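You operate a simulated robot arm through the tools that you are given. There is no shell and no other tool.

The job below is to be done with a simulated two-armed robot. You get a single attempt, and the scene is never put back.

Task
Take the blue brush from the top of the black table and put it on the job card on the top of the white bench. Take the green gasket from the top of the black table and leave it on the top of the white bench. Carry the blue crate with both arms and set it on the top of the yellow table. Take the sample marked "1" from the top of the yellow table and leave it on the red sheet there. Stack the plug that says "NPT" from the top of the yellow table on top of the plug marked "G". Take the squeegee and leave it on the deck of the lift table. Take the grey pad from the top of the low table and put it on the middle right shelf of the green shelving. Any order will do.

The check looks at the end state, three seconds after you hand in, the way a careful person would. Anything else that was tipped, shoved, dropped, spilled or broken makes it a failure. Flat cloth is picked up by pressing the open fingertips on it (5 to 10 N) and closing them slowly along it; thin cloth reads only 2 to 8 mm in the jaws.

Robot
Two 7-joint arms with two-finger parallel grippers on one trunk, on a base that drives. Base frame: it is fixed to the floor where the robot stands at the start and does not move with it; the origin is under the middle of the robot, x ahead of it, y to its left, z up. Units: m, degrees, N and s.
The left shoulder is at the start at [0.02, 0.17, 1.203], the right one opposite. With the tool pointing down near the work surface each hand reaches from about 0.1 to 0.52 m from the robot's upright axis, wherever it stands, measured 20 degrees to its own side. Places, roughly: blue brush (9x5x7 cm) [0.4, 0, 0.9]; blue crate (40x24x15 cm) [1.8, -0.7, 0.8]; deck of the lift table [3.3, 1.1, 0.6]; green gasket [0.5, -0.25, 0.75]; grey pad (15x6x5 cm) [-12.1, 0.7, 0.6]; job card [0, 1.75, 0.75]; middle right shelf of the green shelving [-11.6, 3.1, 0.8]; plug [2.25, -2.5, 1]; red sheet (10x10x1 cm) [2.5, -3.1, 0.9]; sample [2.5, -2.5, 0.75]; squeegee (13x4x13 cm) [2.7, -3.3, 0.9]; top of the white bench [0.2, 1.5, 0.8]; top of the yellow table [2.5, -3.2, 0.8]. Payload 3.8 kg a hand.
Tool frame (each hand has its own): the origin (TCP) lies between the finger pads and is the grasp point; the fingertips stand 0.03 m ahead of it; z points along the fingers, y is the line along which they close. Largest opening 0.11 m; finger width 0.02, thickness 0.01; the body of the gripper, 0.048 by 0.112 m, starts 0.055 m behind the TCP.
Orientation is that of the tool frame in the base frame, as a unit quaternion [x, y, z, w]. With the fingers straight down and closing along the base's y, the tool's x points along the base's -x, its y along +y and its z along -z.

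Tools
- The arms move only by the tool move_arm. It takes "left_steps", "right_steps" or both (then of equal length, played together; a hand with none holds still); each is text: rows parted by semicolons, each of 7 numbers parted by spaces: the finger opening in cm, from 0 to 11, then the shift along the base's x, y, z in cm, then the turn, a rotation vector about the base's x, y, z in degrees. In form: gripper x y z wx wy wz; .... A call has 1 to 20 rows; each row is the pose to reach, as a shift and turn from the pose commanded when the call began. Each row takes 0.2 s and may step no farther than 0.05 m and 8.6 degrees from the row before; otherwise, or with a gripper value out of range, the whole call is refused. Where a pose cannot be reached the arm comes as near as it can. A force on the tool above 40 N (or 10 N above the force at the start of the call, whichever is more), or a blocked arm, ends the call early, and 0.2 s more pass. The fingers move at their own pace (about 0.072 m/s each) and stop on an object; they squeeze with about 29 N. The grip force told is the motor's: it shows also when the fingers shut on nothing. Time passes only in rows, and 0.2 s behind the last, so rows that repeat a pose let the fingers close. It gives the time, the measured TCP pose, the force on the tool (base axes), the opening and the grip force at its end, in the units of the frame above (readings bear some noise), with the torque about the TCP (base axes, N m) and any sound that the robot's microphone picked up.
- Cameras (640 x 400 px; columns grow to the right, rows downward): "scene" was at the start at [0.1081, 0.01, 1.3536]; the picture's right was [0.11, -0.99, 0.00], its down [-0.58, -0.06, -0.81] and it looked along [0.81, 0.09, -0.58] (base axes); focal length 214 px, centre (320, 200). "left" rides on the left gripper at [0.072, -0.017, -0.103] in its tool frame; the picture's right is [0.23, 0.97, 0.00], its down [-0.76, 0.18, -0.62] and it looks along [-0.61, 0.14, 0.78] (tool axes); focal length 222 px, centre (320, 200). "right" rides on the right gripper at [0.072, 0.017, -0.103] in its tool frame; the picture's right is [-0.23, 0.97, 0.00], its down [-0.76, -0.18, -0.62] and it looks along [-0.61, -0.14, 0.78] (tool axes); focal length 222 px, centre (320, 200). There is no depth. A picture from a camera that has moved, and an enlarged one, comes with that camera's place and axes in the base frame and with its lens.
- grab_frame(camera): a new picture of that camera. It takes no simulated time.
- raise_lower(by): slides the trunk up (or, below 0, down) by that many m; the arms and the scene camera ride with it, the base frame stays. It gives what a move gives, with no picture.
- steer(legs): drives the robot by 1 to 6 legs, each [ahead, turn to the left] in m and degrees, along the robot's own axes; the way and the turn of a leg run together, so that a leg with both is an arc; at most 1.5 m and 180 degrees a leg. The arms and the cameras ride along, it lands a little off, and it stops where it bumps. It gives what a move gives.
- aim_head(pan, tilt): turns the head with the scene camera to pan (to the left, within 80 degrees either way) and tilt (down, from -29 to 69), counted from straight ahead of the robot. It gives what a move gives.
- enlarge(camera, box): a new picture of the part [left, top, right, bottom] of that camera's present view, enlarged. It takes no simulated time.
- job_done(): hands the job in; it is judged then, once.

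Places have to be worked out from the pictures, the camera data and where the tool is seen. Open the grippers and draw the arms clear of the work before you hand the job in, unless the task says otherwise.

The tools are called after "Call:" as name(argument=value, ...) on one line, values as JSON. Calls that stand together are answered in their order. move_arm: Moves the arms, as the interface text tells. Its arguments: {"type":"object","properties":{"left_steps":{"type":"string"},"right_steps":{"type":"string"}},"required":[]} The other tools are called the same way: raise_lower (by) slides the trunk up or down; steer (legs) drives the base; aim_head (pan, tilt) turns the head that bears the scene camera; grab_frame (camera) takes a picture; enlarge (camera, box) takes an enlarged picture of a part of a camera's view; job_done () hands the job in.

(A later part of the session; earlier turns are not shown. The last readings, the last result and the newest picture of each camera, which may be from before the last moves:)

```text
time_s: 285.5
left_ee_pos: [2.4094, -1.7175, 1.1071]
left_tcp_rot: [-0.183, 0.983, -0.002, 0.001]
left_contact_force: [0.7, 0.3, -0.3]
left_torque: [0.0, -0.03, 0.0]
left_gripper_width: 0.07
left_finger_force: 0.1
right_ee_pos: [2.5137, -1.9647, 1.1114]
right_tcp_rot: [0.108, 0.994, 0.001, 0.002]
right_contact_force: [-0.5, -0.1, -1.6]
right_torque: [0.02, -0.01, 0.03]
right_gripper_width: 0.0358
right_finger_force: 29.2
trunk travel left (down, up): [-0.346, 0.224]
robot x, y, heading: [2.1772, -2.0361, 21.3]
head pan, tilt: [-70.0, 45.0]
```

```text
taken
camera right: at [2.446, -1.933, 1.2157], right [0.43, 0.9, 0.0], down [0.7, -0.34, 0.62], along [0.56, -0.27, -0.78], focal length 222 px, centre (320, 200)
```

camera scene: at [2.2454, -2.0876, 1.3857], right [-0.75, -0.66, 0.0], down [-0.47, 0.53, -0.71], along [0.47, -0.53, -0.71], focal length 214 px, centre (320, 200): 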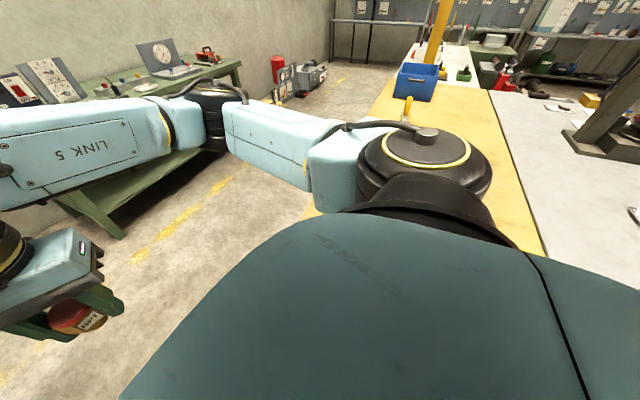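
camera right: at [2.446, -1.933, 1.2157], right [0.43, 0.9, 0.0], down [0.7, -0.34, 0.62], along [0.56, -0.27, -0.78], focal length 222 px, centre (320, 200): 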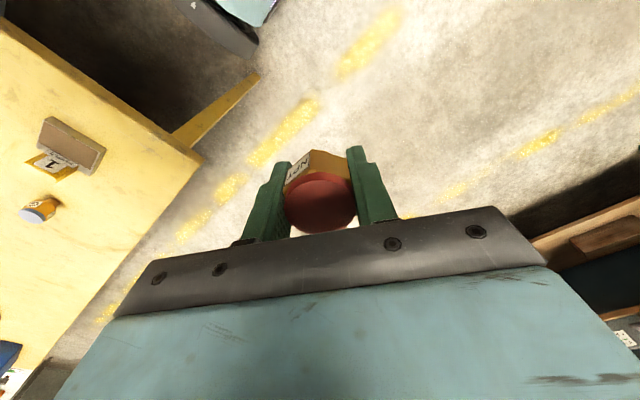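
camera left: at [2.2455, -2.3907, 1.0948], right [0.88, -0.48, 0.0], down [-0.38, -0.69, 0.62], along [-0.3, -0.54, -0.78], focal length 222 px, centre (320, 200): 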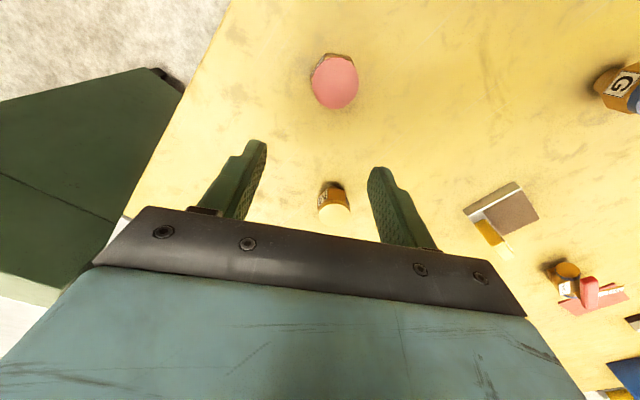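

I'll sweep the right hand toward G along x≈2.5 at z≈1.05, turning it -56° on the way, in two stages.

Call:
move_arm(right_steps="2 0 -3.5 -0.5 0 0 -7; 2 0 -7.5 -1 0 0 -14; 2 0 -11.5 -1.5 0 0 -21; 2 0 -15.5 -2.5 0 0 -28; 2 -0.5 -19.5 -3.5 0 0 -35; 2 -1 -23.5 -4.5 0 0 -42; 2 -1.5 -27.5 -5.5 0 0 -49; 2 -2 -31.5 -6.5 0 0 -56; 2 -2.3 -35.5 -7 0 0 -56; 2 -2.6 -39.5 -7.5 0 0 -56; 2 -2.6 -39.5 -7.5 0 0 -56")

Call:
grab_frame(camera="right")

Call:
grab_frame(camera="scene")

```text
time_s: 287.9
left_ee_pos: [2.4096, -1.7182, 1.1096]
left_tcp_rot: [-0.183, 0.983, -0.002, 0.001]
left_contact_force: [-0.7, -0.4, 0.1]
left_torque: [0.01, -0.01, 0.01]
left_gripper_width: 0.0702
left_finger_force: 0.1
right_ee_pos: [2.4985, -2.3649, 1.0363]
right_tcp_rot: [0.562, 0.827, 0.001, 0.001]
right_contact_force: [-0.2, 0.1, -1.8]
right_torque: [-0.01, -0.01, -0.02]
right_gripper_width: 0.0358
right_finger_force: 28.9
right hand out of reach, approached as far as the arm can: row 6, 7, 8, 9, 10, 11
trunk travel left (down, up): [-0.346, 0.224]
robot x, y, heading: [2.171, -2.0363, 20.9]
head pan, tilt: [-70.0, 45.0]
```

```text
taken
camera right: at [2.4872, -2.2918, 1.1395], right [0.99, 0.15, 0.0], down [0.11, -0.77, 0.62], along [0.09, -0.61, -0.78], focal length 222 px, centre (320, 200)
```

right: 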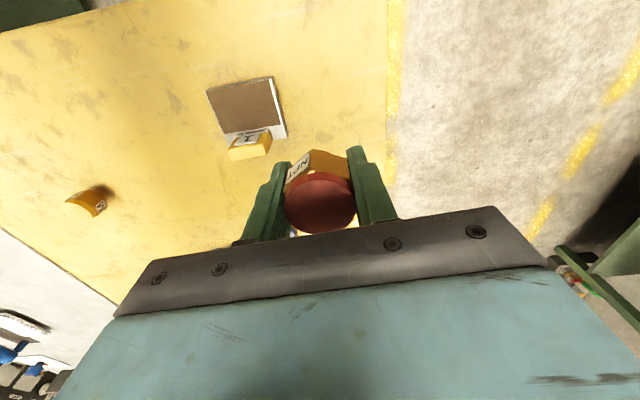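

```text
taken
camera scene: at [2.246, -2.0876, 1.3857], right [-0.75, -0.66, 0.0], down [-0.47, 0.53, -0.71], along [0.46, -0.53, -0.71], focal length 214 px, centre (320, 200)
```

scene: 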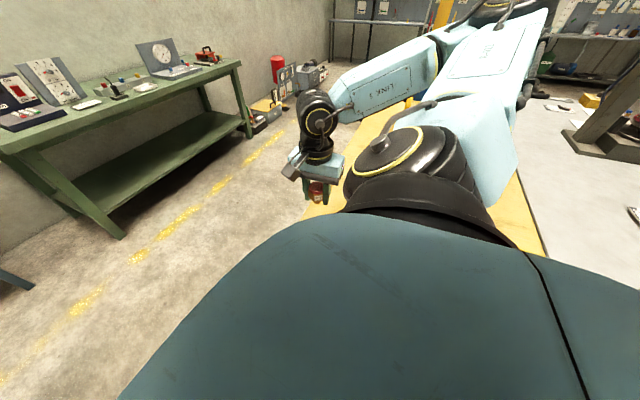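

Close to the planned pose. I'll continue the remaining 20 cm toward G.

Call:
move_arm(right_steps="2 -0.6 -4 0 0 0 0; 2 -1.2 -8 -0.5 0 0 0; 2 -1.8 -12 -1 0 0 0; 2 -2.4 -16 -1.5 0 0 0; 2 -3.1 -20.2 -2 0 0 0; 2 -3.1 -20.2 -2 0 0 0")

Call:
grab_frame(camera="right")

Call:
grab_frame(camera="scene")

```text
time_s: 289.3
left_ee_pos: [2.4089, -1.7182, 1.1079]
left_tcp_rot: [-0.183, 0.983, -0.002, 0.0]
left_contact_force: [0.6, 0.3, 0.1]
left_torque: [-0.08, 0.0, 0.02]
left_gripper_width: 0.0696
left_finger_force: 0.0
right_ee_pos: [2.4642, -2.5682, 1.0152]
right_tcp_rot: [0.562, 0.827, 0.001, 0.002]
right_contact_force: [1.2, 0.2, -1.8]
right_torque: [-0.01, -0.01, 0.01]
right_gripper_width: 0.0359
right_finger_force: 28.7
trunk travel left (down, up): [-0.346, 0.224]
robot x, y, heading: [2.1746, -2.0338, 21.1]
head pan, tilt: [-70.0, 45.0]
```

```text
taken
camera right: at [2.4543, -2.495, 1.1185], right [0.99, 0.15, 0.0], down [0.11, -0.77, 0.62], along [0.09, -0.62, -0.78], focal length 222 px, centre (320, 200)
```

right: 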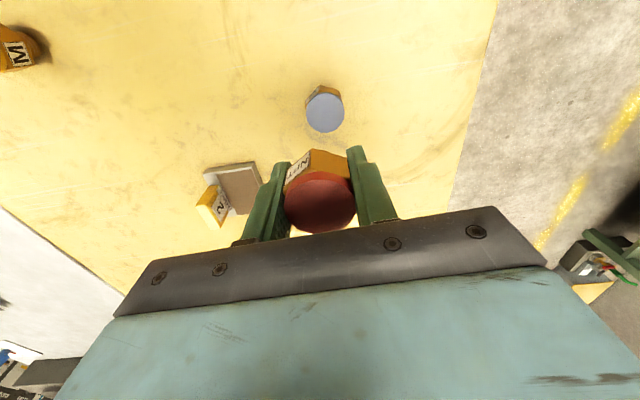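

```text
taken
camera scene: at [2.2455, -2.0871, 1.3858], right [-0.75, -0.66, 0.0], down [-0.47, 0.53, -0.71], along [0.47, -0.53, -0.71], focal length 214 px, centre (320, 200)
```

scene: 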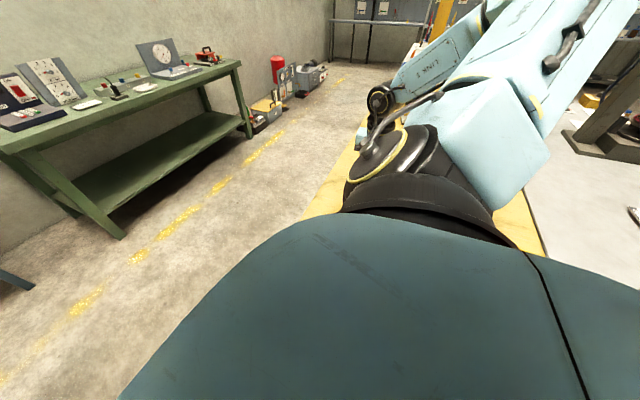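

G's cap sits at ≈[2.469, -2.561] and the held plug at ≈[2.466, -2.571]. I'll correct by (+0.3, +0.9) cm and come down to ~2 cm above G to re-measure.

Call:
move_arm(right_steps="2 0.15 0.5 -2 0 0 0; 2 0.3 0.9 -4 0 0 0; 2 0.3 0.9 -6 0 0 0; 2 0.3 0.9 -6.3 0 0 0; 2 0.3 0.9 -6.3 0 0 0")

Call:
grab_frame(camera="right")

Call:
enlarge(camera="right", box=[250, 80, 410, 240])

```text
time_s: 290.5
left_ee_pos: [2.4098, -1.7195, 1.107]
left_tcp_rot: [-0.183, 0.983, -0.001, 0.0]
left_contact_force: [-0.3, 0.2, 0.8]
left_torque: [-0.02, -0.01, 0.04]
left_gripper_width: 0.0697
left_finger_force: 0.0
right_ee_pos: [2.469, -2.5586, 0.9531]
right_tcp_rot: [0.562, 0.827, 0.001, 0.001]
right_contact_force: [0.3, 0.4, -1.9]
right_torque: [0.0, 0.01, -0.01]
right_gripper_width: 0.0357
right_finger_force: 28.8
trunk travel left (down, up): [-0.346, 0.224]
robot x, y, heading: [2.1697, -2.0364, 20.9]
head pan, tilt: [-70.0, 45.0]
```

```text
taken
camera right: at [2.4575, -2.4855, 1.056], right [0.99, 0.15, 0.0], down [0.11, -0.77, 0.62], along [0.09, -0.62, -0.78], focal length 222 px, centre (320, 200)
```

right: 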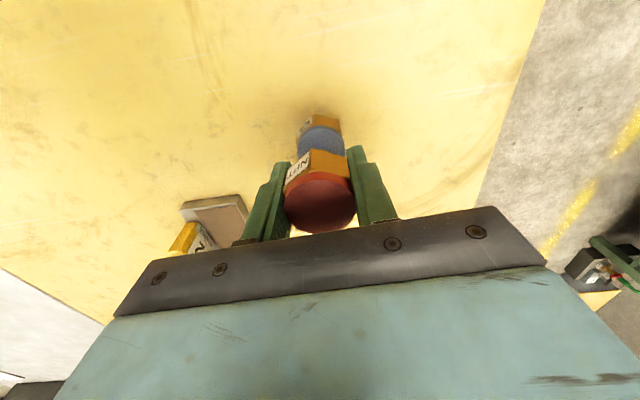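

```text
2.50 times, centred on (330, 160) of right
camera zoom: at [2.4575, -2.4855, 1.056], right [0.99, 0.15, 0.0], down [0.11, -0.77, 0.62], along [0.09, -0.62, -0.78], focal length 555 px, centre (295, 300)
```

zoom: 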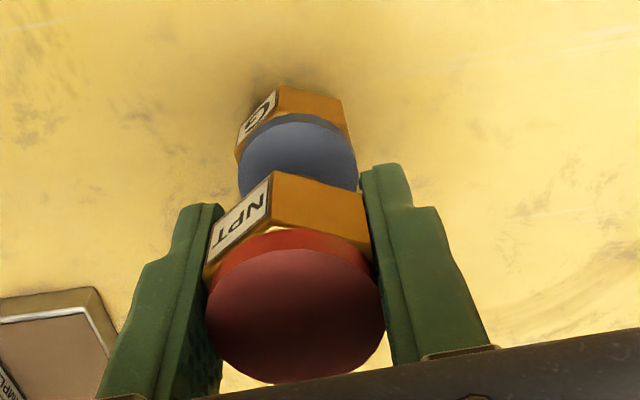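

Seen together, NPT and G are aligned within ~2–3 mm. I'll lower 2 cm, then creep until contact.

Call:
move_arm(right_steps="2 0 0 -0.8 0 0 0; 2 0 0 -1.6 0 0 0; 2 0 0 -2 0 0 0; 2 0 0 -2 0 0 0")

Call:
enlarge(camera="right", box=[250, 80, 410, 240])

```text
time_s: 291.5
left_ee_pos: [2.4084, -1.7193, 1.1084]
left_tcp_rot: [-0.184, 0.983, -0.002, 0.0]
left_contact_force: [0.2, 0.5, 0.7]
left_torque: [-0.02, -0.02, 0.03]
left_gripper_width: 0.0699
left_finger_force: 0.0
right_ee_pos: [2.469, -2.5581, 0.9327]
right_tcp_rot: [0.562, 0.827, 0.001, 0.001]
right_contact_force: [-0.3, 0.2, -1.7]
right_torque: [0.02, 0.0, 0.03]
right_gripper_width: 0.0359
right_finger_force: 28.7
trunk travel left (down, up): [-0.346, 0.224]
robot x, y, heading: [2.1713, -2.0342, 21.1]
head pan, tilt: [-70.0, 45.0]
```

```text
2.50 times, centred on (330, 160) of right
camera zoom: at [2.4581, -2.4851, 1.0371], right [0.99, 0.15, 0.0], down [0.11, -0.77, 0.62], along [0.09, -0.62, -0.78], focal length 555 px, centre (295, 300)
```

zoom: 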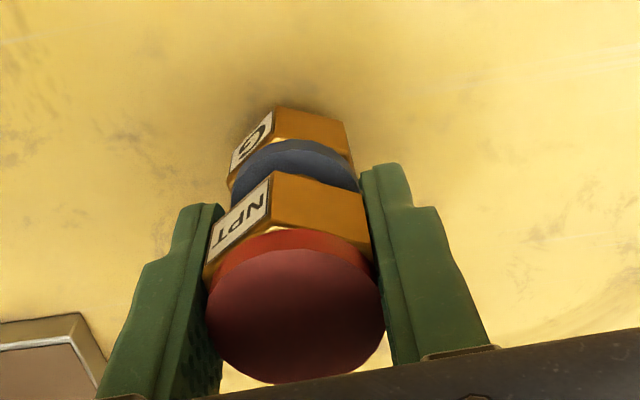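

Alignment still good; G looks ~2 mm further south, so I'll shift 2 mm and creep down.

Call:
move_arm(right_steps="2 0 -0.2 -0.2 0 0 0; 2 0 -0.2 -0.4 0 0 0; 2 0 -0.2 -0.6 0 0 0; 2 0 -0.2 -0.6 0 0 0")

```text
time_s: 292.5
left_ee_pos: [2.4074, -1.7169, 1.109]
left_tcp_rot: [-0.184, 0.983, -0.003, 0.001]
left_contact_force: [-0.6, -0.9, -0.6]
left_torque: [-0.03, 0.01, -0.01]
left_gripper_width: 0.07
left_finger_force: 0.1
right_ee_pos: [2.4693, -2.5599, 0.9292]
right_tcp_rot: [0.562, 0.827, 0.0, 0.004]
right_contact_force: [-0.2, -2.2, 29.9]
right_torque: [-0.11, -0.01, 0.0]
right_gripper_width: 0.0358
right_finger_force: 28.7
trunk travel left (down, up): [-0.346, 0.224]
robot x, y, heading: [2.1708, -2.0364, 21.6]
head pan, tilt: [-70.0, 45.0]
```

Contact at TCP 0.929 with the reaction centred under the plug (torque ≈0). I'll unload 2 mm, open slowly, and rise straight up.

Call:
move_arm(right_steps="2 0 0 0.15 0 0 0; 2 0 0 0.22 0 0 0; 3.2 0 0 0.22 0 0 0; 4 0 0 0.22 0 0 0; 5 0 0 0.22 0 0 0; 6.5 0 0 0.22 0 0 0; 6.5 0 0 0.22 0 0 0; 6.5 0 0 1.5 0 0 0; 6.5 0 0 3.5 0 0 0; 6.5 0 0 6 0 0 0; 6.5 0 0 8.5 0 0 0; 6.5 0 0 8.5 0 0 0")

Call:
grab_frame(camera="right")

Call:
enlarge(camera="right", box=[240, 60, 400, 220])

```text
time_s: 295.1
left_ee_pos: [2.4096, -1.7192, 1.1072]
left_tcp_rot: [-0.183, 0.983, -0.002, 0.001]
left_contact_force: [0.1, -0.6, -0.8]
left_torque: [-0.02, -0.04, 0.01]
left_gripper_width: 0.0699
left_finger_force: 0.0
right_ee_pos: [2.4716, -2.5612, 1.012]
right_tcp_rot: [0.562, 0.827, 0.002, 0.001]
right_contact_force: [-0.1, 0.0, 0.5]
right_torque: [0.04, 0.0, -0.01]
right_gripper_width: 0.0649
right_finger_force: 0.1
trunk travel left (down, up): [-0.346, 0.224]
robot x, y, heading: [2.1722, -2.0376, 21.3]
head pan, tilt: [-70.0, 45.0]
```

```text
taken
camera right: at [2.4598, -2.4869, 1.1153], right [0.99, 0.15, 0.0], down [0.11, -0.77, 0.62], along [0.1, -0.62, -0.78], focal length 222 px, centre (320, 200)
```

right: 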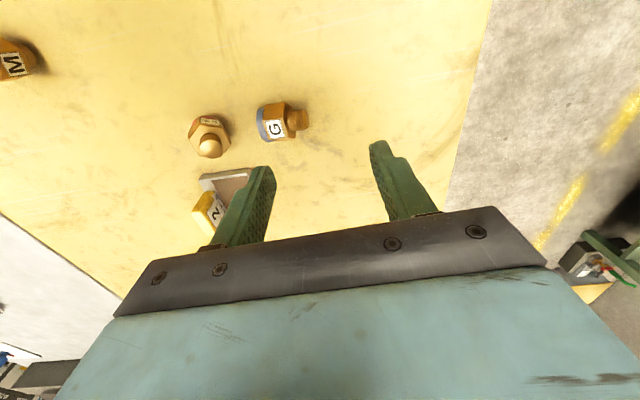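

```text
2.50 times, centred on (320, 140) of right
camera zoom: at [2.4598, -2.4869, 1.1153], right [0.99, 0.15, 0.0], down [0.11, -0.77, 0.62], along [0.1, -0.62, -0.78], focal length 555 px, centre (320, 350)
```

zoom: 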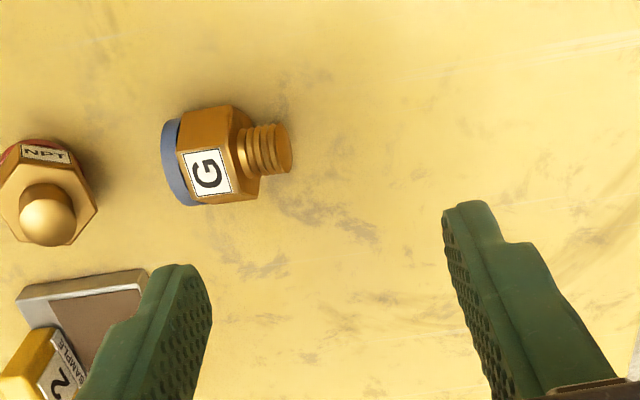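

The stack toppled on release: G now lies on its side (spigot pointing east) and NPT stands upside down on its cap at ≈[2.35, -2.61]. Nothing else seems moved; I'll retract the right hand and go look closely from the east side before recovering.

Call:
move_arm(right_steps="6.5 0.4 2.5 1 0 0 0; 6.5 1 6.5 1.5 0 0 0; 6.5 1.6 10.5 2 0 0 0; 6.5 2.2 14.5 2.5 0 0 0; 6.5 2.6 18.5 3 0 0 0; 6.5 2.8 22.5 4 0 0 7; 6.5 3.2 26.5 5 0 0 14; 6.5 3.6 30.5 6 0 0 21; 6.5 4 34.5 7 0 0 28; 6.5 4.2 38.5 8 0 0 35; 6.5 4.2 42.5 9 0 0 42; 6.5 4.2 46.5 9.5 0 0 49; 6.5 4.2 50.5 9.5 0 0 56; 6.5 4.2 54.5 9.5 0 0 63; 6.5 4.2 58 9.5 0 0 70; 6.5 4.2 58 9.5 0 0 78; 6.5 4.2 58 9.5 0 0 86; 6.5 4.2 58 9.5 0 0 88")

Call:
grab_frame(camera="scene")

```text
time_s: 298.9
left_ee_pos: [2.4094, -1.7189, 1.1083]
left_tcp_rot: [-0.183, 0.983, -0.001, 0.0]
left_contact_force: [0.0, -0.8, 0.7]
left_torque: [-0.01, 0.01, 0.02]
left_gripper_width: 0.0702
left_finger_force: 0.0
right_ee_pos: [2.518, -2.0091, 1.1112]
right_tcp_rot: [-0.171, 0.985, 0.002, 0.0]
right_contact_force: [-0.5, 0.1, 0.8]
right_torque: [0.01, 0.02, -0.01]
right_gripper_width: 0.0651
right_finger_force: 0.1
right hand out of reach, approached as far as the arm can: row 6, 7, 8, 9, 15, 16, 17, 18
trunk travel left (down, up): [-0.346, 0.224]
robot x, y, heading: [2.1671, -2.0354, 20.9]
head pan, tilt: [-70.0, 45.0]
```

```text
taken
camera scene: at [2.2453, -2.0875, 1.3858], right [-0.75, -0.66, 0.0], down [-0.47, 0.53, -0.71], along [0.47, -0.53, -0.71], focal length 214 px, centre (320, 200)
```

scene: 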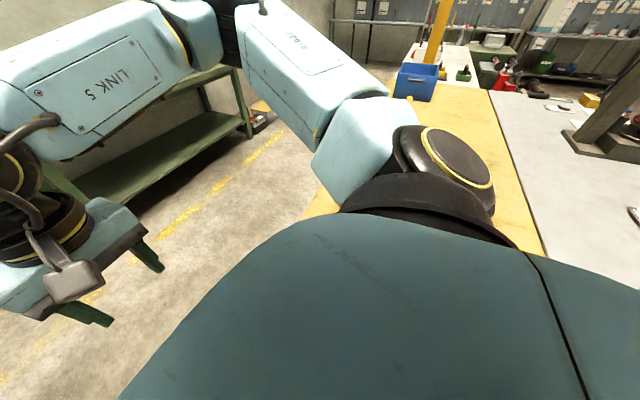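

Hand is retracted. I'll turn back to face the table from the north end and look at the plugs close up.

Call:
steer(legs=[[0, -92]])

Call:
aim_head(pan=0, tilt=45)

Call:
enlarge(camera="scene", box=[230, 110, 430, 250])

Call:
enlarge(camera="scene", box=[270, 110, 370, 180])

```text
time_s: 303.1
left_ee_pos: [2.4821, -2.2788, 1.1078]
left_tcp_rot: [0.576, 0.817, -0.002, -0.001]
left_contact_force: [-0.5, -0.6, -0.4]
left_torque: [-0.02, -0.02, 0.0]
left_gripper_width: 0.0699
left_finger_force: 0.1
right_ee_pos: [2.1882, -2.3812, 1.1088]
right_tcp_rot: [0.587, 0.81, 0.002, 0.001]
right_contact_force: [0.5, 0.8, 0.5]
right_torque: [-0.03, 0.04, -0.01]
right_gripper_width: 0.0648
right_finger_force: 0.1
trunk travel left (down, up): [-0.346, 0.224]
robot x, y, heading: [2.173, -2.0371, -70.1]
head pan, tilt: [-70.0, 45.0]
```

```text
time_s: 304.6
left_ee_pos: [2.4823, -2.2791, 1.1075]
left_tcp_rot: [0.576, 0.818, -0.001, -0.001]
left_contact_force: [-0.7, 0.2, 0.3]
left_torque: [0.0, 0.03, -0.03]
left_gripper_width: 0.07
left_finger_force: 0.1
right_ee_pos: [2.1886, -2.3799, 1.1102]
right_tcp_rot: [0.586, 0.81, 0.002, 0.002]
right_contact_force: [0.2, 0.1, 1.4]
right_torque: [-0.01, -0.05, 0.05]
right_gripper_width: 0.0648
right_finger_force: 0.2
trunk travel left (down, up): [-0.346, 0.224]
robot x, y, heading: [2.1718, -2.038, -70.1]
head pan, tilt: [0.0, 45.0]
```

```text
2.86 times, centred on (330, 180) of scene
camera zoom: at [2.2067, -2.1303, 1.3858], right [-0.94, -0.34, 0.0], down [-0.24, 0.67, -0.71], along [0.24, -0.67, -0.71], focal length 613 px, centre (291, 257)
```

zoom: 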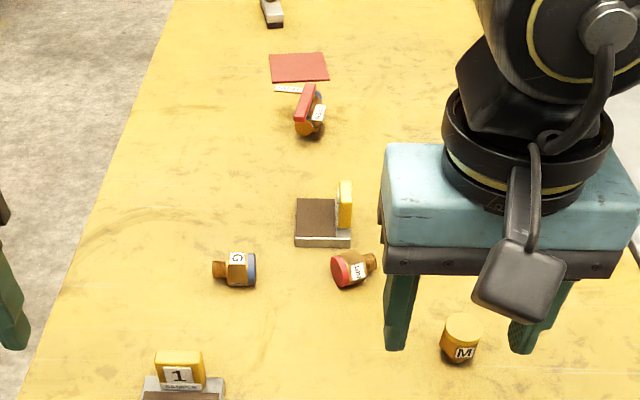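

```text
5.71 times, centred on (320, 145) of scene
camera zoom: at [2.2067, -2.1303, 1.3858], right [-0.94, -0.34, 0.0], down [-0.24, 0.67, -0.71], along [0.24, -0.67, -0.71], focal length 1226 px, centre (320, 514)
```

zoom: 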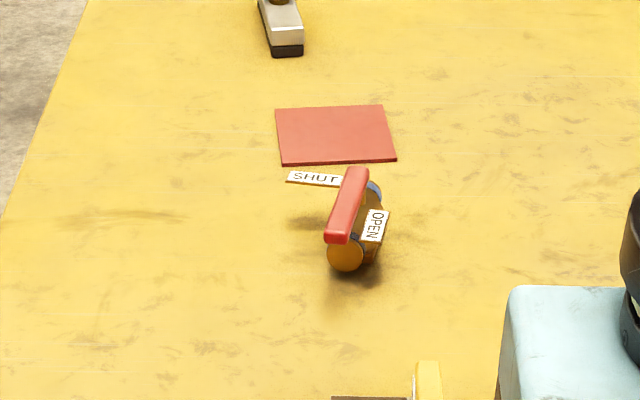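

Both plugs have come to rest lying down. Let me zoom on exactly those two.

Call:
enlarge(camera="scene", box=[290, 185, 370, 235])

Call:
grab_frame(camera="right")

```text
8.00 times, centred on (330, 210) of scene
camera zoom: at [2.2067, -2.1303, 1.3858], right [-0.94, -0.34, 0.0], down [-0.24, 0.67, -0.71], along [0.24, -0.67, -0.71], focal length 1716 px, centre (240, 120)
```

zoom: 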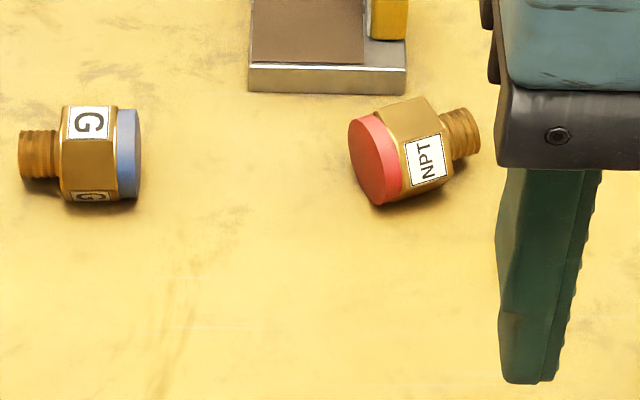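

```text
taken
camera right: at [2.1819, -2.306, 1.2139], right [1.0, 0.09, 0.01], down [0.07, -0.78, 0.62], along [0.06, -0.62, -0.78], focal length 222 px, centre (320, 200)
```

right: 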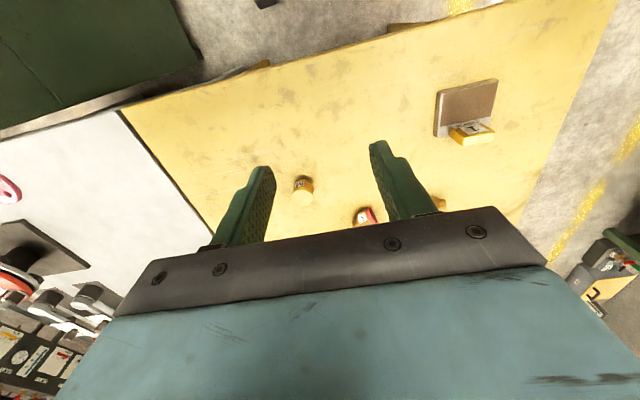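

Both plugs lie on their sides: G with its spigot to the east, NPT with its spigot to the south-west. Recovery plan: fetch NPT from the east side (arm sideways) and lay it turned, then stand G and NPT up by tilting the wrist, and stack again more gently. First I'll move to the east side, parallel to the table edge.

Call:
steer(legs=[[0, 87], [0.53, 0], [0, 91]])

Call:
aim_head(pan=60, tilt=40)

Call:
grab_frame(camera="scene")

```text
time_s: 315.2
left_ee_pos: [2.3654, -1.6321, 1.1077]
left_tcp_rot: [0.815, -0.58, 0.001, -0.001]
left_contact_force: [0.0, -0.2, -0.8]
left_torque: [-0.02, 0.03, 0.0]
left_gripper_width: 0.0699
left_finger_force: 0.0
right_ee_pos: [2.6586, -1.5341, 1.1095]
right_tcp_rot: [0.806, -0.591, -0.002, 0.002]
right_contact_force: [-0.3, 0.8, -0.7]
right_torque: [0.0, -0.02, 0.01]
right_gripper_width: 0.0651
right_finger_force: 0.0
trunk travel left (down, up): [-0.346, 0.224]
robot x, y, heading: [2.6688, -1.8795, 109.2]
head pan, tilt: [0.0, 45.0]
```

```text
time_s: 316.5
left_ee_pos: [2.3658, -1.6341, 1.1078]
left_tcp_rot: [0.815, -0.58, 0.002, -0.001]
left_contact_force: [0.0, 0.2, -0.9]
left_torque: [0.0, -0.01, -0.02]
left_gripper_width: 0.0701
left_finger_force: 0.1
right_ee_pos: [2.6581, -1.5346, 1.1097]
right_tcp_rot: [0.807, -0.591, -0.003, 0.002]
right_contact_force: [-0.4, -0.4, 0.3]
right_torque: [-0.01, 0.0, 0.0]
right_gripper_width: 0.0649
right_finger_force: 0.0
trunk travel left (down, up): [-0.346, 0.224]
robot x, y, heading: [2.6746, -1.8799, 109.5]
head pan, tilt: [60.0, 40.0]
```

```text
taken
camera scene: at [2.582, -1.8446, 1.393], right [0.19, 0.98, 0.0], down [0.63, -0.12, -0.77], along [-0.75, 0.14, -0.64], focal length 214 px, centre (320, 200)
```

scene: 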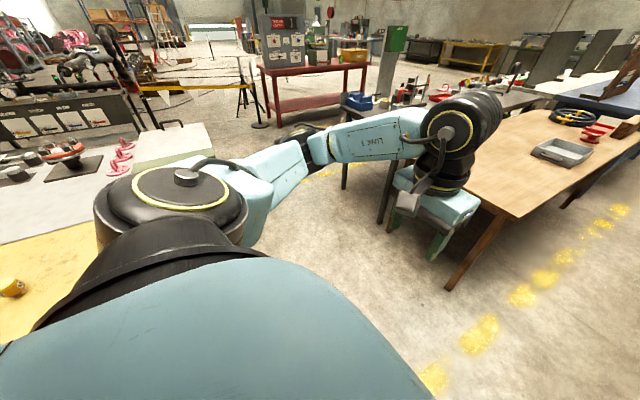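

Now I'll reverse 0.62 m along the table's east edge.

Call:
steer(legs=[[-0.62, 0]])

Call:
grab_frame(camera="left")

```text
time_s: 319.9
left_ee_pos: [2.5578, -2.1864, 1.1065]
left_tcp_rot: [0.811, -0.584, 0.001, -0.001]
left_contact_force: [-0.8, -0.2, -0.2]
left_torque: [-0.01, -0.01, 0.02]
left_gripper_width: 0.07
left_finger_force: 0.0
right_ee_pos: [2.8535, -2.0915, 1.1106]
right_tcp_rot: [0.804, -0.595, -0.002, 0.001]
right_contact_force: [-0.2, -0.1, 0.1]
right_torque: [0.0, 0.04, 0.0]
right_gripper_width: 0.065
right_finger_force: 0.0
trunk travel left (down, up): [-0.346, 0.224]
robot x, y, heading: [2.8633, -2.4362, 108.6]
head pan, tilt: [60.0, 40.0]
```

```text
taken
camera left: at [2.5966, -2.2521, 1.2105], right [-0.85, -0.52, 0.0], down [-0.41, 0.66, 0.62], along [-0.32, 0.53, -0.78], focal length 222 px, centre (320, 200)
```

left: 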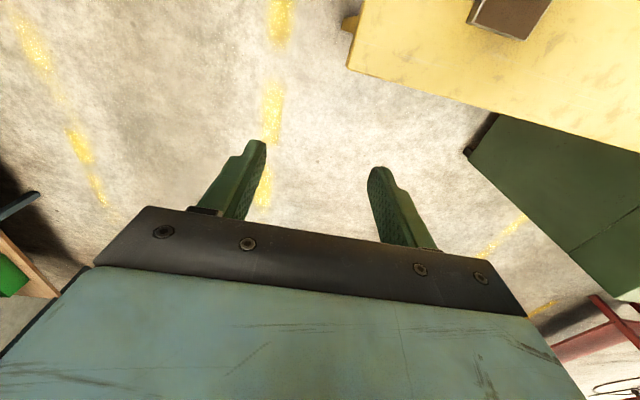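

Positioned at (2.863, -2.436). I'll sweep the left hand out over NPT (turning it +112° so it closes across the hex), stopping at z≈1.0.

Call:
move_arm(left_steps="7 -3.5 -1.5 -0.5 0 0 8; 7 -7.5 -3.5 -1 0 0 16; 7 -11.5 -6 -1.5 0 0 24; 7 -15 -9 -2 0 0 32; 7 -17.5 -12.5 -2.5 0 0 40; 7 -19.5 -16.3 -3 0 0 48; 7 -21 -20.2 -3.5 0 0 56; 7 -22.2 -24.2 -4.5 0 0 64; 7 -23 -28.2 -5.5 0 0 72; 7 -23.6 -32.3 -6.5 0 0 80; 7 -24.2 -36.4 -7.5 0 0 88; 7 -24.7 -40.5 -8.5 0 0 96; 7 -25.2 -45 -9.5 0 0 104; 7 -25.2 -45.1 -10.5 0 0 112; 7 -25.2 -45.1 -10.5 0 0 112")

Call:
grab_frame(camera="left")

Call:
grab_frame(camera="scene")

```text
time_s: 323.1
left_ee_pos: [2.3067, -2.6393, 1.0033]
left_tcp_rot: [0.938, 0.347, 0.0, -0.001]
left_contact_force: [-0.5, -0.5, 0.7]
left_torque: [0.0, 0.01, -0.03]
left_gripper_width: 0.0702
left_finger_force: 0.1
right_ee_pos: [2.8538, -2.0926, 1.1097]
right_tcp_rot: [0.804, -0.595, -0.002, 0.002]
right_contact_force: [-0.4, -0.7, -0.2]
right_torque: [0.04, -0.01, -0.03]
right_gripper_width: 0.0652
right_finger_force: 0.1
trunk travel left (down, up): [-0.346, 0.224]
robot x, y, heading: [2.8609, -2.4417, 108.6]
head pan, tilt: [60.0, 40.0]
```

```text
taken
camera left: at [2.3511, -2.5818, 1.1062], right [0.81, -0.59, 0.0], down [-0.46, -0.63, 0.62], along [-0.37, -0.5, -0.78], focal length 222 px, centre (320, 200)
```

left: 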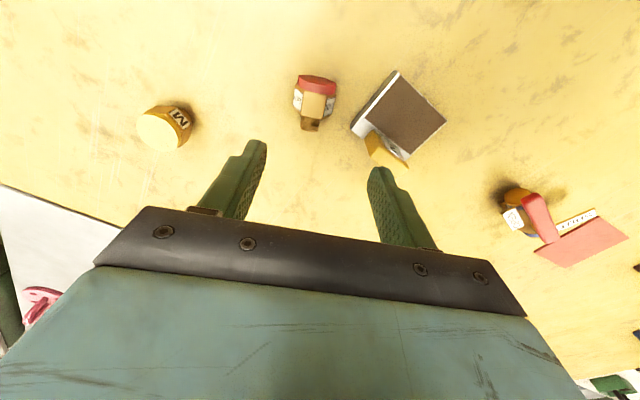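

```text
taken
camera scene: at [2.7728, -2.4004, 1.3931], right [0.2, 0.98, 0.0], down [0.63, -0.13, -0.77], along [-0.75, 0.15, -0.64], focal length 214 px, centre (320, 200)
```

scene: 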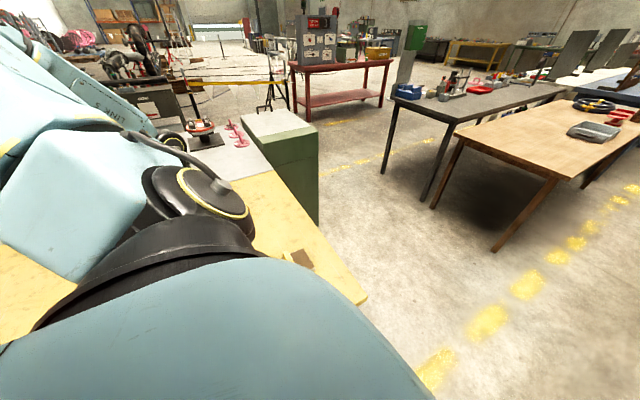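

The hand is right over NPT (centre ≈[2.305, -2.634]). Sample 2 is close on one side, so I'll narrow to 5 cm, centre, and descend to z≈0.877 before closing.

Call:
move_arm(left_steps="5 -0.1 0.3 -3 0 0 2; 5 -0.15 0.5 -6 0 0 3; 5 -0.15 0.5 -9 0 0 3; 5 -0.15 0.5 -11.5 0 0 3; 5 -0.15 0.5 -12.6 0 0 3; 5 -0.15 0.5 -12.6 0 0 3")

Call:
grab_frame(camera="left")

```text
time_s: 324.3
left_ee_pos: [2.3046, -2.6315, 0.8788]
left_tcp_rot: [0.928, 0.372, -0.003, -0.002]
left_contact_force: [5.9, 5.4, 19.1]
left_torque: [-0.15, -0.71, 0.06]
left_gripper_width: 0.0502
left_finger_force: 0.2
right_ee_pos: [2.855, -2.0901, 1.1107]
right_tcp_rot: [0.804, -0.595, -0.003, 0.002]
right_contact_force: [-0.6, 0.0, -0.5]
right_torque: [0.01, 0.0, 0.01]
right_gripper_width: 0.0651
right_finger_force: 0.0
trunk travel left (down, up): [-0.346, 0.224]
robot x, y, heading: [2.8616, -2.4379, 108.4]
head pan, tilt: [60.0, 40.0]
stopped in row 6 (left hand): the force on the tool passed its limit at 43 N (the readings are from after the stop); the commanded pose is now the measured one
```

```text
taken
camera left: at [2.3452, -2.5716, 0.9827], right [0.84, -0.55, -0.01], down [-0.43, -0.65, 0.62], along [-0.35, -0.52, -0.78], focal length 222 px, centre (320, 200)
```

left: 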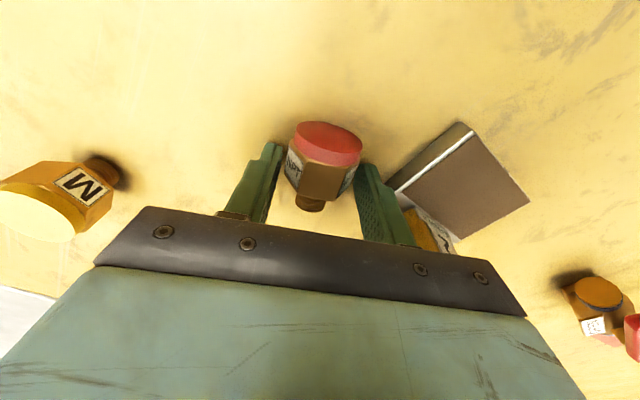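

The right fingertip touched the rim of NPT's cap (the plug sits ~4 mm toward that finger). I'll rise 3 cm and re-measure before retrying.

Call:
move_arm(left_steps="5 0 0 1 0 0 0; 5 0 0 3 0 0 0; 5.6 0 0 3 0 0 0")

Call:
enlarge(camera="left", box=[220, 60, 460, 240])

```text
time_s: 325.1
left_ee_pos: [2.3019, -2.6316, 0.9067]
left_tcp_rot: [0.928, 0.372, -0.004, -0.002]
left_contact_force: [-0.7, -0.8, 0.2]
left_torque: [0.03, 0.0, 0.02]
left_gripper_width: 0.0559
left_finger_force: 0.1
right_ee_pos: [2.8525, -2.091, 1.1094]
right_tcp_rot: [0.803, -0.595, -0.002, 0.001]
right_contact_force: [0.6, 0.8, 0.1]
right_torque: [0.0, 0.0, -0.01]
right_gripper_width: 0.0651
right_finger_force: 0.3
trunk travel left (down, up): [-0.346, 0.224]
robot x, y, heading: [2.8611, -2.4401, 108.6]
head pan, tilt: [60.0, 40.0]
```

```text
2.22 times, centred on (340, 150) of left
camera zoom: at [2.3442, -2.5723, 1.0099], right [0.84, -0.55, -0.01], down [-0.43, -0.65, 0.62], along [-0.35, -0.52, -0.78], focal length 494 px, centre (276, 311)
```

zoom: 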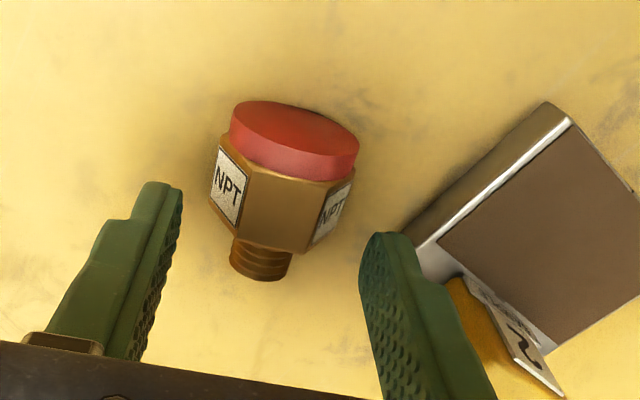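

NPT's axis is 3 mm toward the right finger. I'll shift the hand (+0.25, -0.25) cm, use a 5 cm opening and descend to z≈0.877 again.

Call:
move_arm(left_steps="5 0.25 -0.25 0 0 0 -1; 5 0.25 -0.25 0 0 0 -1; 5 0.25 -0.25 -1 0 0 -1; 5 0.25 -0.25 -2 0 0 -1; 5 0.25 -0.25 -2.7 0 0 -1; 5 0.25 -0.25 -3 0 0 -1")

Call:
enlarge(camera="left", box=[220, 60, 460, 240])

```text
time_s: 326.5
left_ee_pos: [2.3047, -2.6346, 0.8797]
left_tcp_rot: [0.932, 0.364, -0.007, -0.001]
left_contact_force: [-3.8, 0.6, 32.3]
left_torque: [-0.46, -0.75, -0.12]
left_gripper_width: 0.0492
left_finger_force: 0.0
right_ee_pos: [2.8552, -2.0901, 1.1104]
right_tcp_rot: [0.804, -0.594, -0.003, 0.002]
right_contact_force: [0.2, -0.7, -0.1]
right_torque: [0.03, 0.0, -0.02]
right_gripper_width: 0.065
right_finger_force: 0.2
trunk travel left (down, up): [-0.346, 0.224]
robot x, y, heading: [2.8613, -2.4361, 108.3]
head pan, tilt: [60.0, 40.0]
```

```text
2.22 times, centred on (340, 150) of left
camera zoom: at [2.347, -2.5758, 0.9824], right [0.83, -0.56, -0.01], down [-0.43, -0.65, 0.63], along [-0.36, -0.52, -0.78], focal length 494 px, centre (276, 311)
```

zoom: 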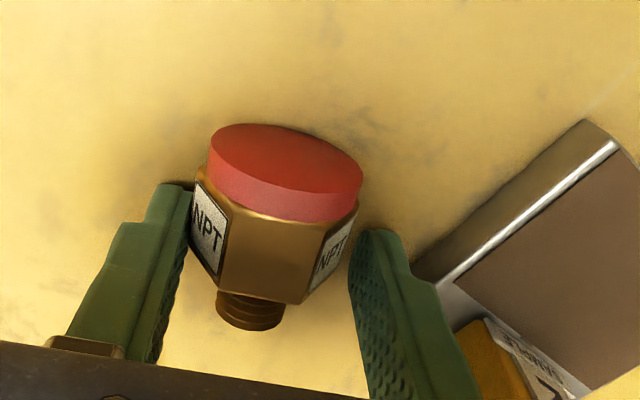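

The fingertips are simply on the table (so the top is at z≈0.849, not 0.84). I'll rise 3 mm and close on the hex.

Call:
move_arm(left_steps="5 0 0 0.3 0 0 0; 4.5 0 0 0.3 0 0 0; 4 0 0 0.3 0 0 0; 3 0 0 0.3 0 0 0; 2 0 0 0.3 0 0 0; 2 0 0 0.3 0 0 0; 2 0 0 0.3 0 0 0")

Call:
enlarge(camera="left", box=[220, 60, 460, 240])

```text
time_s: 328.1
left_ee_pos: [2.3055, -2.6364, 0.8799]
left_tcp_rot: [0.932, 0.364, -0.002, -0.001]
left_contact_force: [4.4, -6.2, 5.9]
left_torque: [-0.34, -0.31, -0.13]
left_gripper_width: 0.0403
left_finger_force: 29.2
right_ee_pos: [2.853, -2.0912, 1.1097]
right_tcp_rot: [0.804, -0.594, -0.003, 0.001]
right_contact_force: [-0.3, -0.9, 0.5]
right_torque: [-0.01, -0.02, -0.01]
right_gripper_width: 0.0651
right_finger_force: 0.1
trunk travel left (down, up): [-0.346, 0.224]
robot x, y, heading: [2.8633, -2.4385, 108.7]
head pan, tilt: [60.0, 40.0]
```

```text
2.22 times, centred on (340, 150) of left
camera zoom: at [2.348, -2.5759, 0.9827], right [0.83, -0.56, -0.01], down [-0.44, -0.65, 0.62], along [-0.36, -0.51, -0.78], focal length 494 px, centre (276, 311)
```

zoom: 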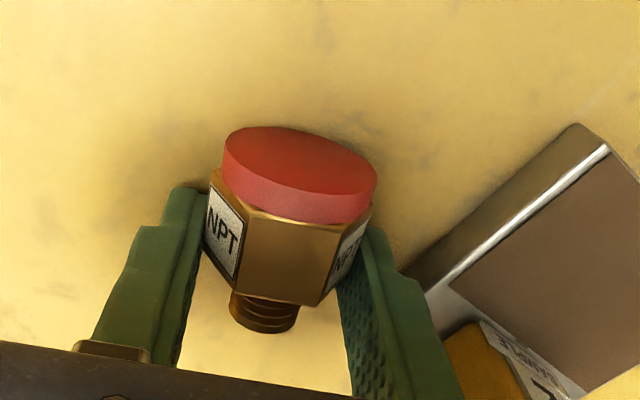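

NPT is held (4.0 cm across corners). I'll lift it 5 cm, carry it north to about [2.30, -2.41] while turning it -80°, ready to be laid with its spigot pointing toward the table's north end.

Call:
move_arm(left_steps="2 0 0 1 0 0 0; 2 0 0 3 0 0 0; 2 0 0 5 0 0 0; 2 0 2.3 6 0 0 -8; 2 -0.1 4.6 6.5 0 0 -16; 2 -0.2 6.9 6.5 0 0 -24; 2 -0.2 9.2 6.5 0 0 -32; 2 -0.3 11.5 6.5 0 0 -40; 2 -0.3 13.8 6.5 0 0 -48; 2 -0.4 16.1 6.5 0 0 -56; 2 -0.4 18.4 6.5 0 0 -64; 2 -0.5 20.6 6.5 0 0 -72; 2 -0.5 22.6 6.5 0 0 -80; 2 -0.5 22.6 6.5 0 0 -80")

Call:
grab_frame(camera="left")

```text
time_s: 331.1
left_ee_pos: [2.299, -2.4081, 0.9452]
left_tcp_rot: [0.947, -0.321, -0.001, -0.003]
left_contact_force: [-0.6, -0.6, -1.3]
left_torque: [0.0, 0.04, 0.02]
left_gripper_width: 0.0407
left_finger_force: 29.3
right_ee_pos: [2.8519, -2.0913, 1.1096]
right_tcp_rot: [0.804, -0.595, -0.001, 0.001]
right_contact_force: [-0.8, -0.6, 0.1]
right_torque: [-0.02, -0.01, -0.01]
right_gripper_width: 0.065
right_finger_force: 0.2
trunk travel left (down, up): [-0.346, 0.224]
robot x, y, heading: [2.8621, -2.4367, 108.7]
head pan, tilt: [60.0, 40.0]
```

```text
taken
camera left: at [2.3673, -2.4413, 1.0474], right [-0.41, -0.91, -0.01], down [-0.71, 0.32, 0.62], along [-0.57, 0.26, -0.78], focal length 222 px, centre (320, 200)
```

left: 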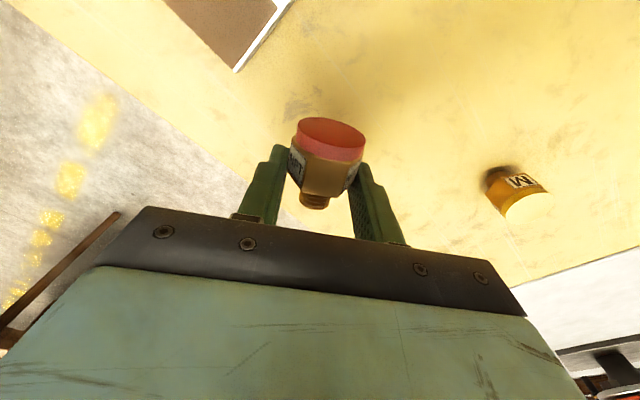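

It carried well. I'll turn it 30° more so the spigot points straight north, lower it to the table and release.

Call:
move_arm(left_steps="2 0 0 0 0 0 -8; 2 0 0 0 0 0 -16; 2 0 0 0 0 0 -24; 2 0 0 -1.5 0 0 -30; 2 0 0 -3.5 0 0 -30; 2 0 0 -5.3 0 0 -30; 2 0 0 -6.2 0 0 -30; 2 0 0 -6.2 0 0 -30")

Call:
grab_frame(camera="left")

```text
time_s: 332.9
left_ee_pos: [2.3, -2.4101, 0.8838]
left_tcp_rot: [0.832, -0.555, 0.0, -0.004]
left_contact_force: [-0.1, -0.7, -1.8]
left_torque: [0.04, 0.04, -0.04]
left_gripper_width: 0.0407
left_finger_force: 29.2
right_ee_pos: [2.8522, -2.0904, 1.109]
right_tcp_rot: [0.804, -0.595, -0.003, 0.001]
right_contact_force: [0.2, 0.0, -0.1]
right_torque: [0.02, 0.01, -0.02]
right_gripper_width: 0.0649
right_finger_force: 0.1
trunk travel left (down, up): [-0.346, 0.224]
robot x, y, heading: [2.8613, -2.4366, 108.6]
head pan, tilt: [60.0, 40.0]
```

```text
taken
camera left: at [2.3419, -2.4718, 0.9871], right [-0.81, -0.58, -0.01], down [-0.46, 0.63, 0.62], along [-0.36, 0.51, -0.78], focal length 222 px, centre (320, 200)
```

left: 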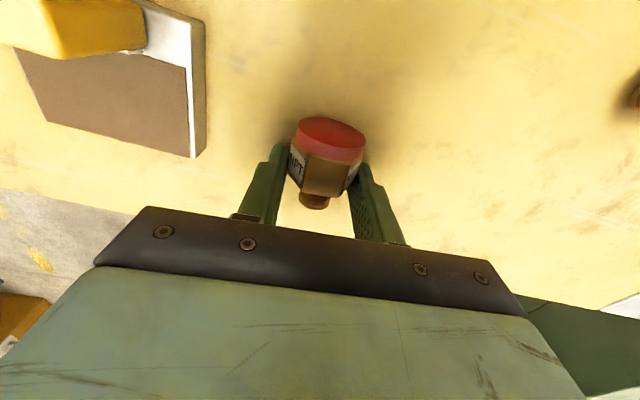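

Just above the table; I'll lower the last 3–4 mm and release, then rise.

Call:
move_arm(left_steps="2 0 0 -0.2 0 0 0; 2 0 0 -0.4 0 0 0; 3.5 0 0 -0.4 0 0 0; 4.5 0 0 -0.4 0 0 0; 5.2 0 0 -0.4 0 0 0; 5.2 0 0 -0.4 0 0 0; 5.2 0 0 1 0 0 0; 5.2 0 0 3 0 0 0; 5.2 0 0 6 0 0 0; 5.2 0 0 10 0 0 0")

Call:
grab_frame(camera="left")

```text
time_s: 335.1
left_ee_pos: [2.3005, -2.4099, 0.9839]
left_tcp_rot: [0.832, -0.555, 0.0, -0.003]
left_contact_force: [0.1, -0.5, 0.8]
left_torque: [0.01, 0.03, 0.02]
left_gripper_width: 0.0523
left_finger_force: 0.0
right_ee_pos: [2.853, -2.0916, 1.1109]
right_tcp_rot: [0.804, -0.594, -0.002, 0.002]
right_contact_force: [0.0, 0.4, -0.1]
right_torque: [0.01, 0.04, 0.02]
right_gripper_width: 0.0652
right_finger_force: 0.1
trunk travel left (down, up): [-0.346, 0.224]
robot x, y, heading: [2.8625, -2.4377, 108.6]
head pan, tilt: [60.0, 40.0]
```

```text
taken
camera left: at [2.3437, -2.4729, 1.0858], right [-0.81, -0.58, -0.01], down [-0.46, 0.63, 0.63], along [-0.36, 0.51, -0.78], focal length 222 px, centre (320, 200)
```

left: 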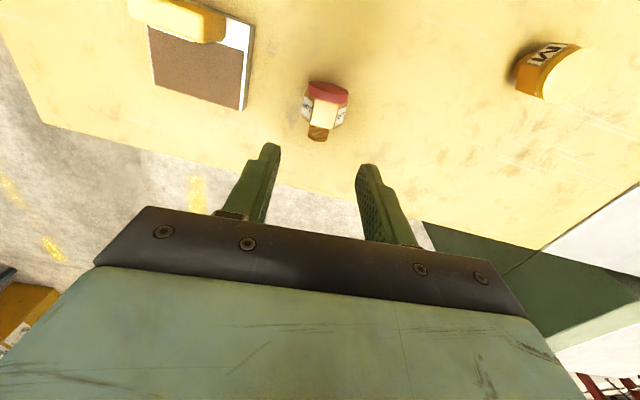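

NPT now lies at ≈[2.30, -2.41] with its spigot pointing north. I'll retract the left hand and turn to face the table (west), to do the "1" sample and then stand G up.

Call:
move_arm(left_steps="5.2 0 0 3 0 0 0; 5.2 2 2.5 6 0 0 -1; 5.2 5 5 8 0 0 -2; 5.2 8.5 8 10 0 0 -3; 5.2 12 11 11.5 0 0 -4; 5.2 15.5 14 12 0 0 -4; 5.2 19 17 12 0 0 -4; 5.2 22.5 19.8 12 0 0 -4; 5.2 25.7 22.4 12 0 0 -4")

Call:
steer(legs=[[0, 90]])

Call:
aim_head(pan=0, tilt=50)

Call:
grab_frame(camera="scene")

Call:
grab_frame(camera="right")

```text
refused: row 4 steps farther than a row can; nothing moved
```

```text
time_s: 339.3
left_ee_pos: [2.8149, -2.9975, 0.9829]
left_tcp_rot: [0.984, 0.179, -0.003, -0.003]
left_contact_force: [-0.6, 0.0, -0.2]
left_torque: [-0.01, 0.0, 0.04]
left_gripper_width: 0.0519
left_finger_force: 0.1
right_ee_pos: [2.5157, -2.4353, 1.1105]
right_tcp_rot: [0.991, 0.131, 0.0, 0.003]
right_contact_force: [0.0, 0.1, 0.2]
right_torque: [0.02, 0.03, -0.02]
right_gripper_width: 0.0654
right_finger_force: 0.1
trunk travel left (down, up): [-0.346, 0.224]
robot x, y, heading: [2.861, -2.4403, -163.5]
head pan, tilt: [60.0, 40.0]
```

```text
time_s: 340.6
left_ee_pos: [2.8156, -2.9982, 0.9826]
left_tcp_rot: [0.984, 0.179, -0.003, -0.002]
left_contact_force: [0.8, 0.8, -0.1]
left_torque: [-0.02, 0.01, 0.0]
left_gripper_width: 0.0519
left_finger_force: 0.0
right_ee_pos: [2.5157, -2.4347, 1.1096]
right_tcp_rot: [0.991, 0.132, 0.0, 0.003]
right_contact_force: [0.4, -0.7, 0.2]
right_torque: [0.03, 0.0, 0.01]
right_gripper_width: 0.0651
right_finger_force: 0.0
trunk travel left (down, up): [-0.346, 0.224]
robot x, y, heading: [2.8655, -2.4381, -163.4]
head pan, tilt: [0.0, 50.0]
```

```text
taken
camera scene: at [2.7684, -2.4647, 1.3789], right [-0.29, 0.96, 0.0], down [0.73, 0.22, -0.64], along [-0.62, -0.18, -0.77], focal length 214 px, centre (320, 200)
```

scene: 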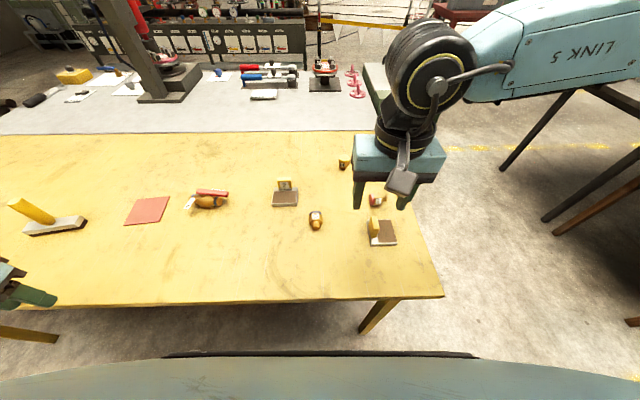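

```text
taken
camera right: at [2.5907, -2.4316, 1.2139], right [0.03, -1.0, 0.01], down [-0.78, -0.02, 0.62], along [-0.62, -0.02, -0.78], focal length 222 px, centre (320, 200)
```

right: 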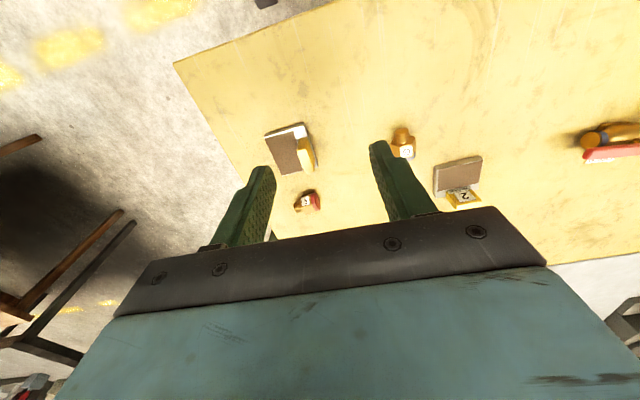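

The arm move was refused (step too long), yet the base turned with the arm out; fortunately it swept over everything and nothing looks disturbed. I'll tuck the left hand now, with smaller steps, and be careful to check moves before driving.

Call:
move_arm(left_steps="5.2 -1 1.5 3 0 0 0; 5.2 -3 4.5 5.5 0 0 0; 5.2 -5.2 8 7.5 0 0 0; 5.2 -7.5 11.5 9 0 0 0; 5.2 -9.8 15 10.5 0 0 0; 5.2 -12.2 18.7 11.5 0 0 0; 5.2 -14.8 22.5 12.3 0 0 0; 5.2 -17.5 26.4 12.7 0 0 0")

Call:
enlarge(camera="scene", box=[260, 160, 420, 260])

Call:
enlarge(camera="scene", box=[0, 170, 260, 320])

```text
time_s: 342.4
left_ee_pos: [2.643, -2.7353, 1.1065]
left_tcp_rot: [0.984, 0.178, -0.001, -0.003]
left_contact_force: [-0.1, -0.3, 0.8]
left_torque: [-0.03, -0.02, -0.01]
left_gripper_width: 0.0522
left_finger_force: 0.0
right_ee_pos: [2.5164, -2.4339, 1.1091]
right_tcp_rot: [0.991, 0.131, 0.0, 0.004]
right_contact_force: [-0.1, 0.5, -0.5]
right_torque: [0.01, -0.02, 0.0]
right_gripper_width: 0.0649
right_finger_force: 0.1
trunk travel left (down, up): [-0.346, 0.224]
robot x, y, heading: [2.8623, -2.4329, -163.5]
head pan, tilt: [0.0, 50.0]
```

```text
4.00 times, centred on (340, 210) of scene
camera zoom: at [2.7673, -2.463, 1.3788], right [-0.28, 0.96, 0.0], down [0.73, 0.22, -0.64], along [-0.62, -0.18, -0.77], focal length 858 px, centre (240, 160)
```

zoom: 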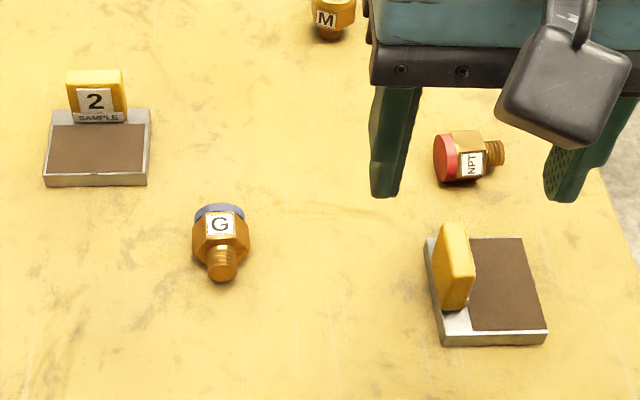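

```text
2.46 times, centred on (130, 245) of scene
camera zoom: at [2.7673, -2.463, 1.3788], right [-0.28, 0.96, 0.0], down [0.73, 0.22, -0.64], along [-0.62, -0.18, -0.77], focal length 528 px, centre (788, 89)
```

zoom: 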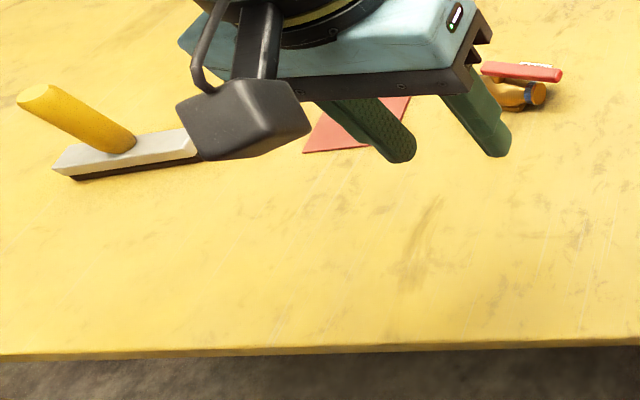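

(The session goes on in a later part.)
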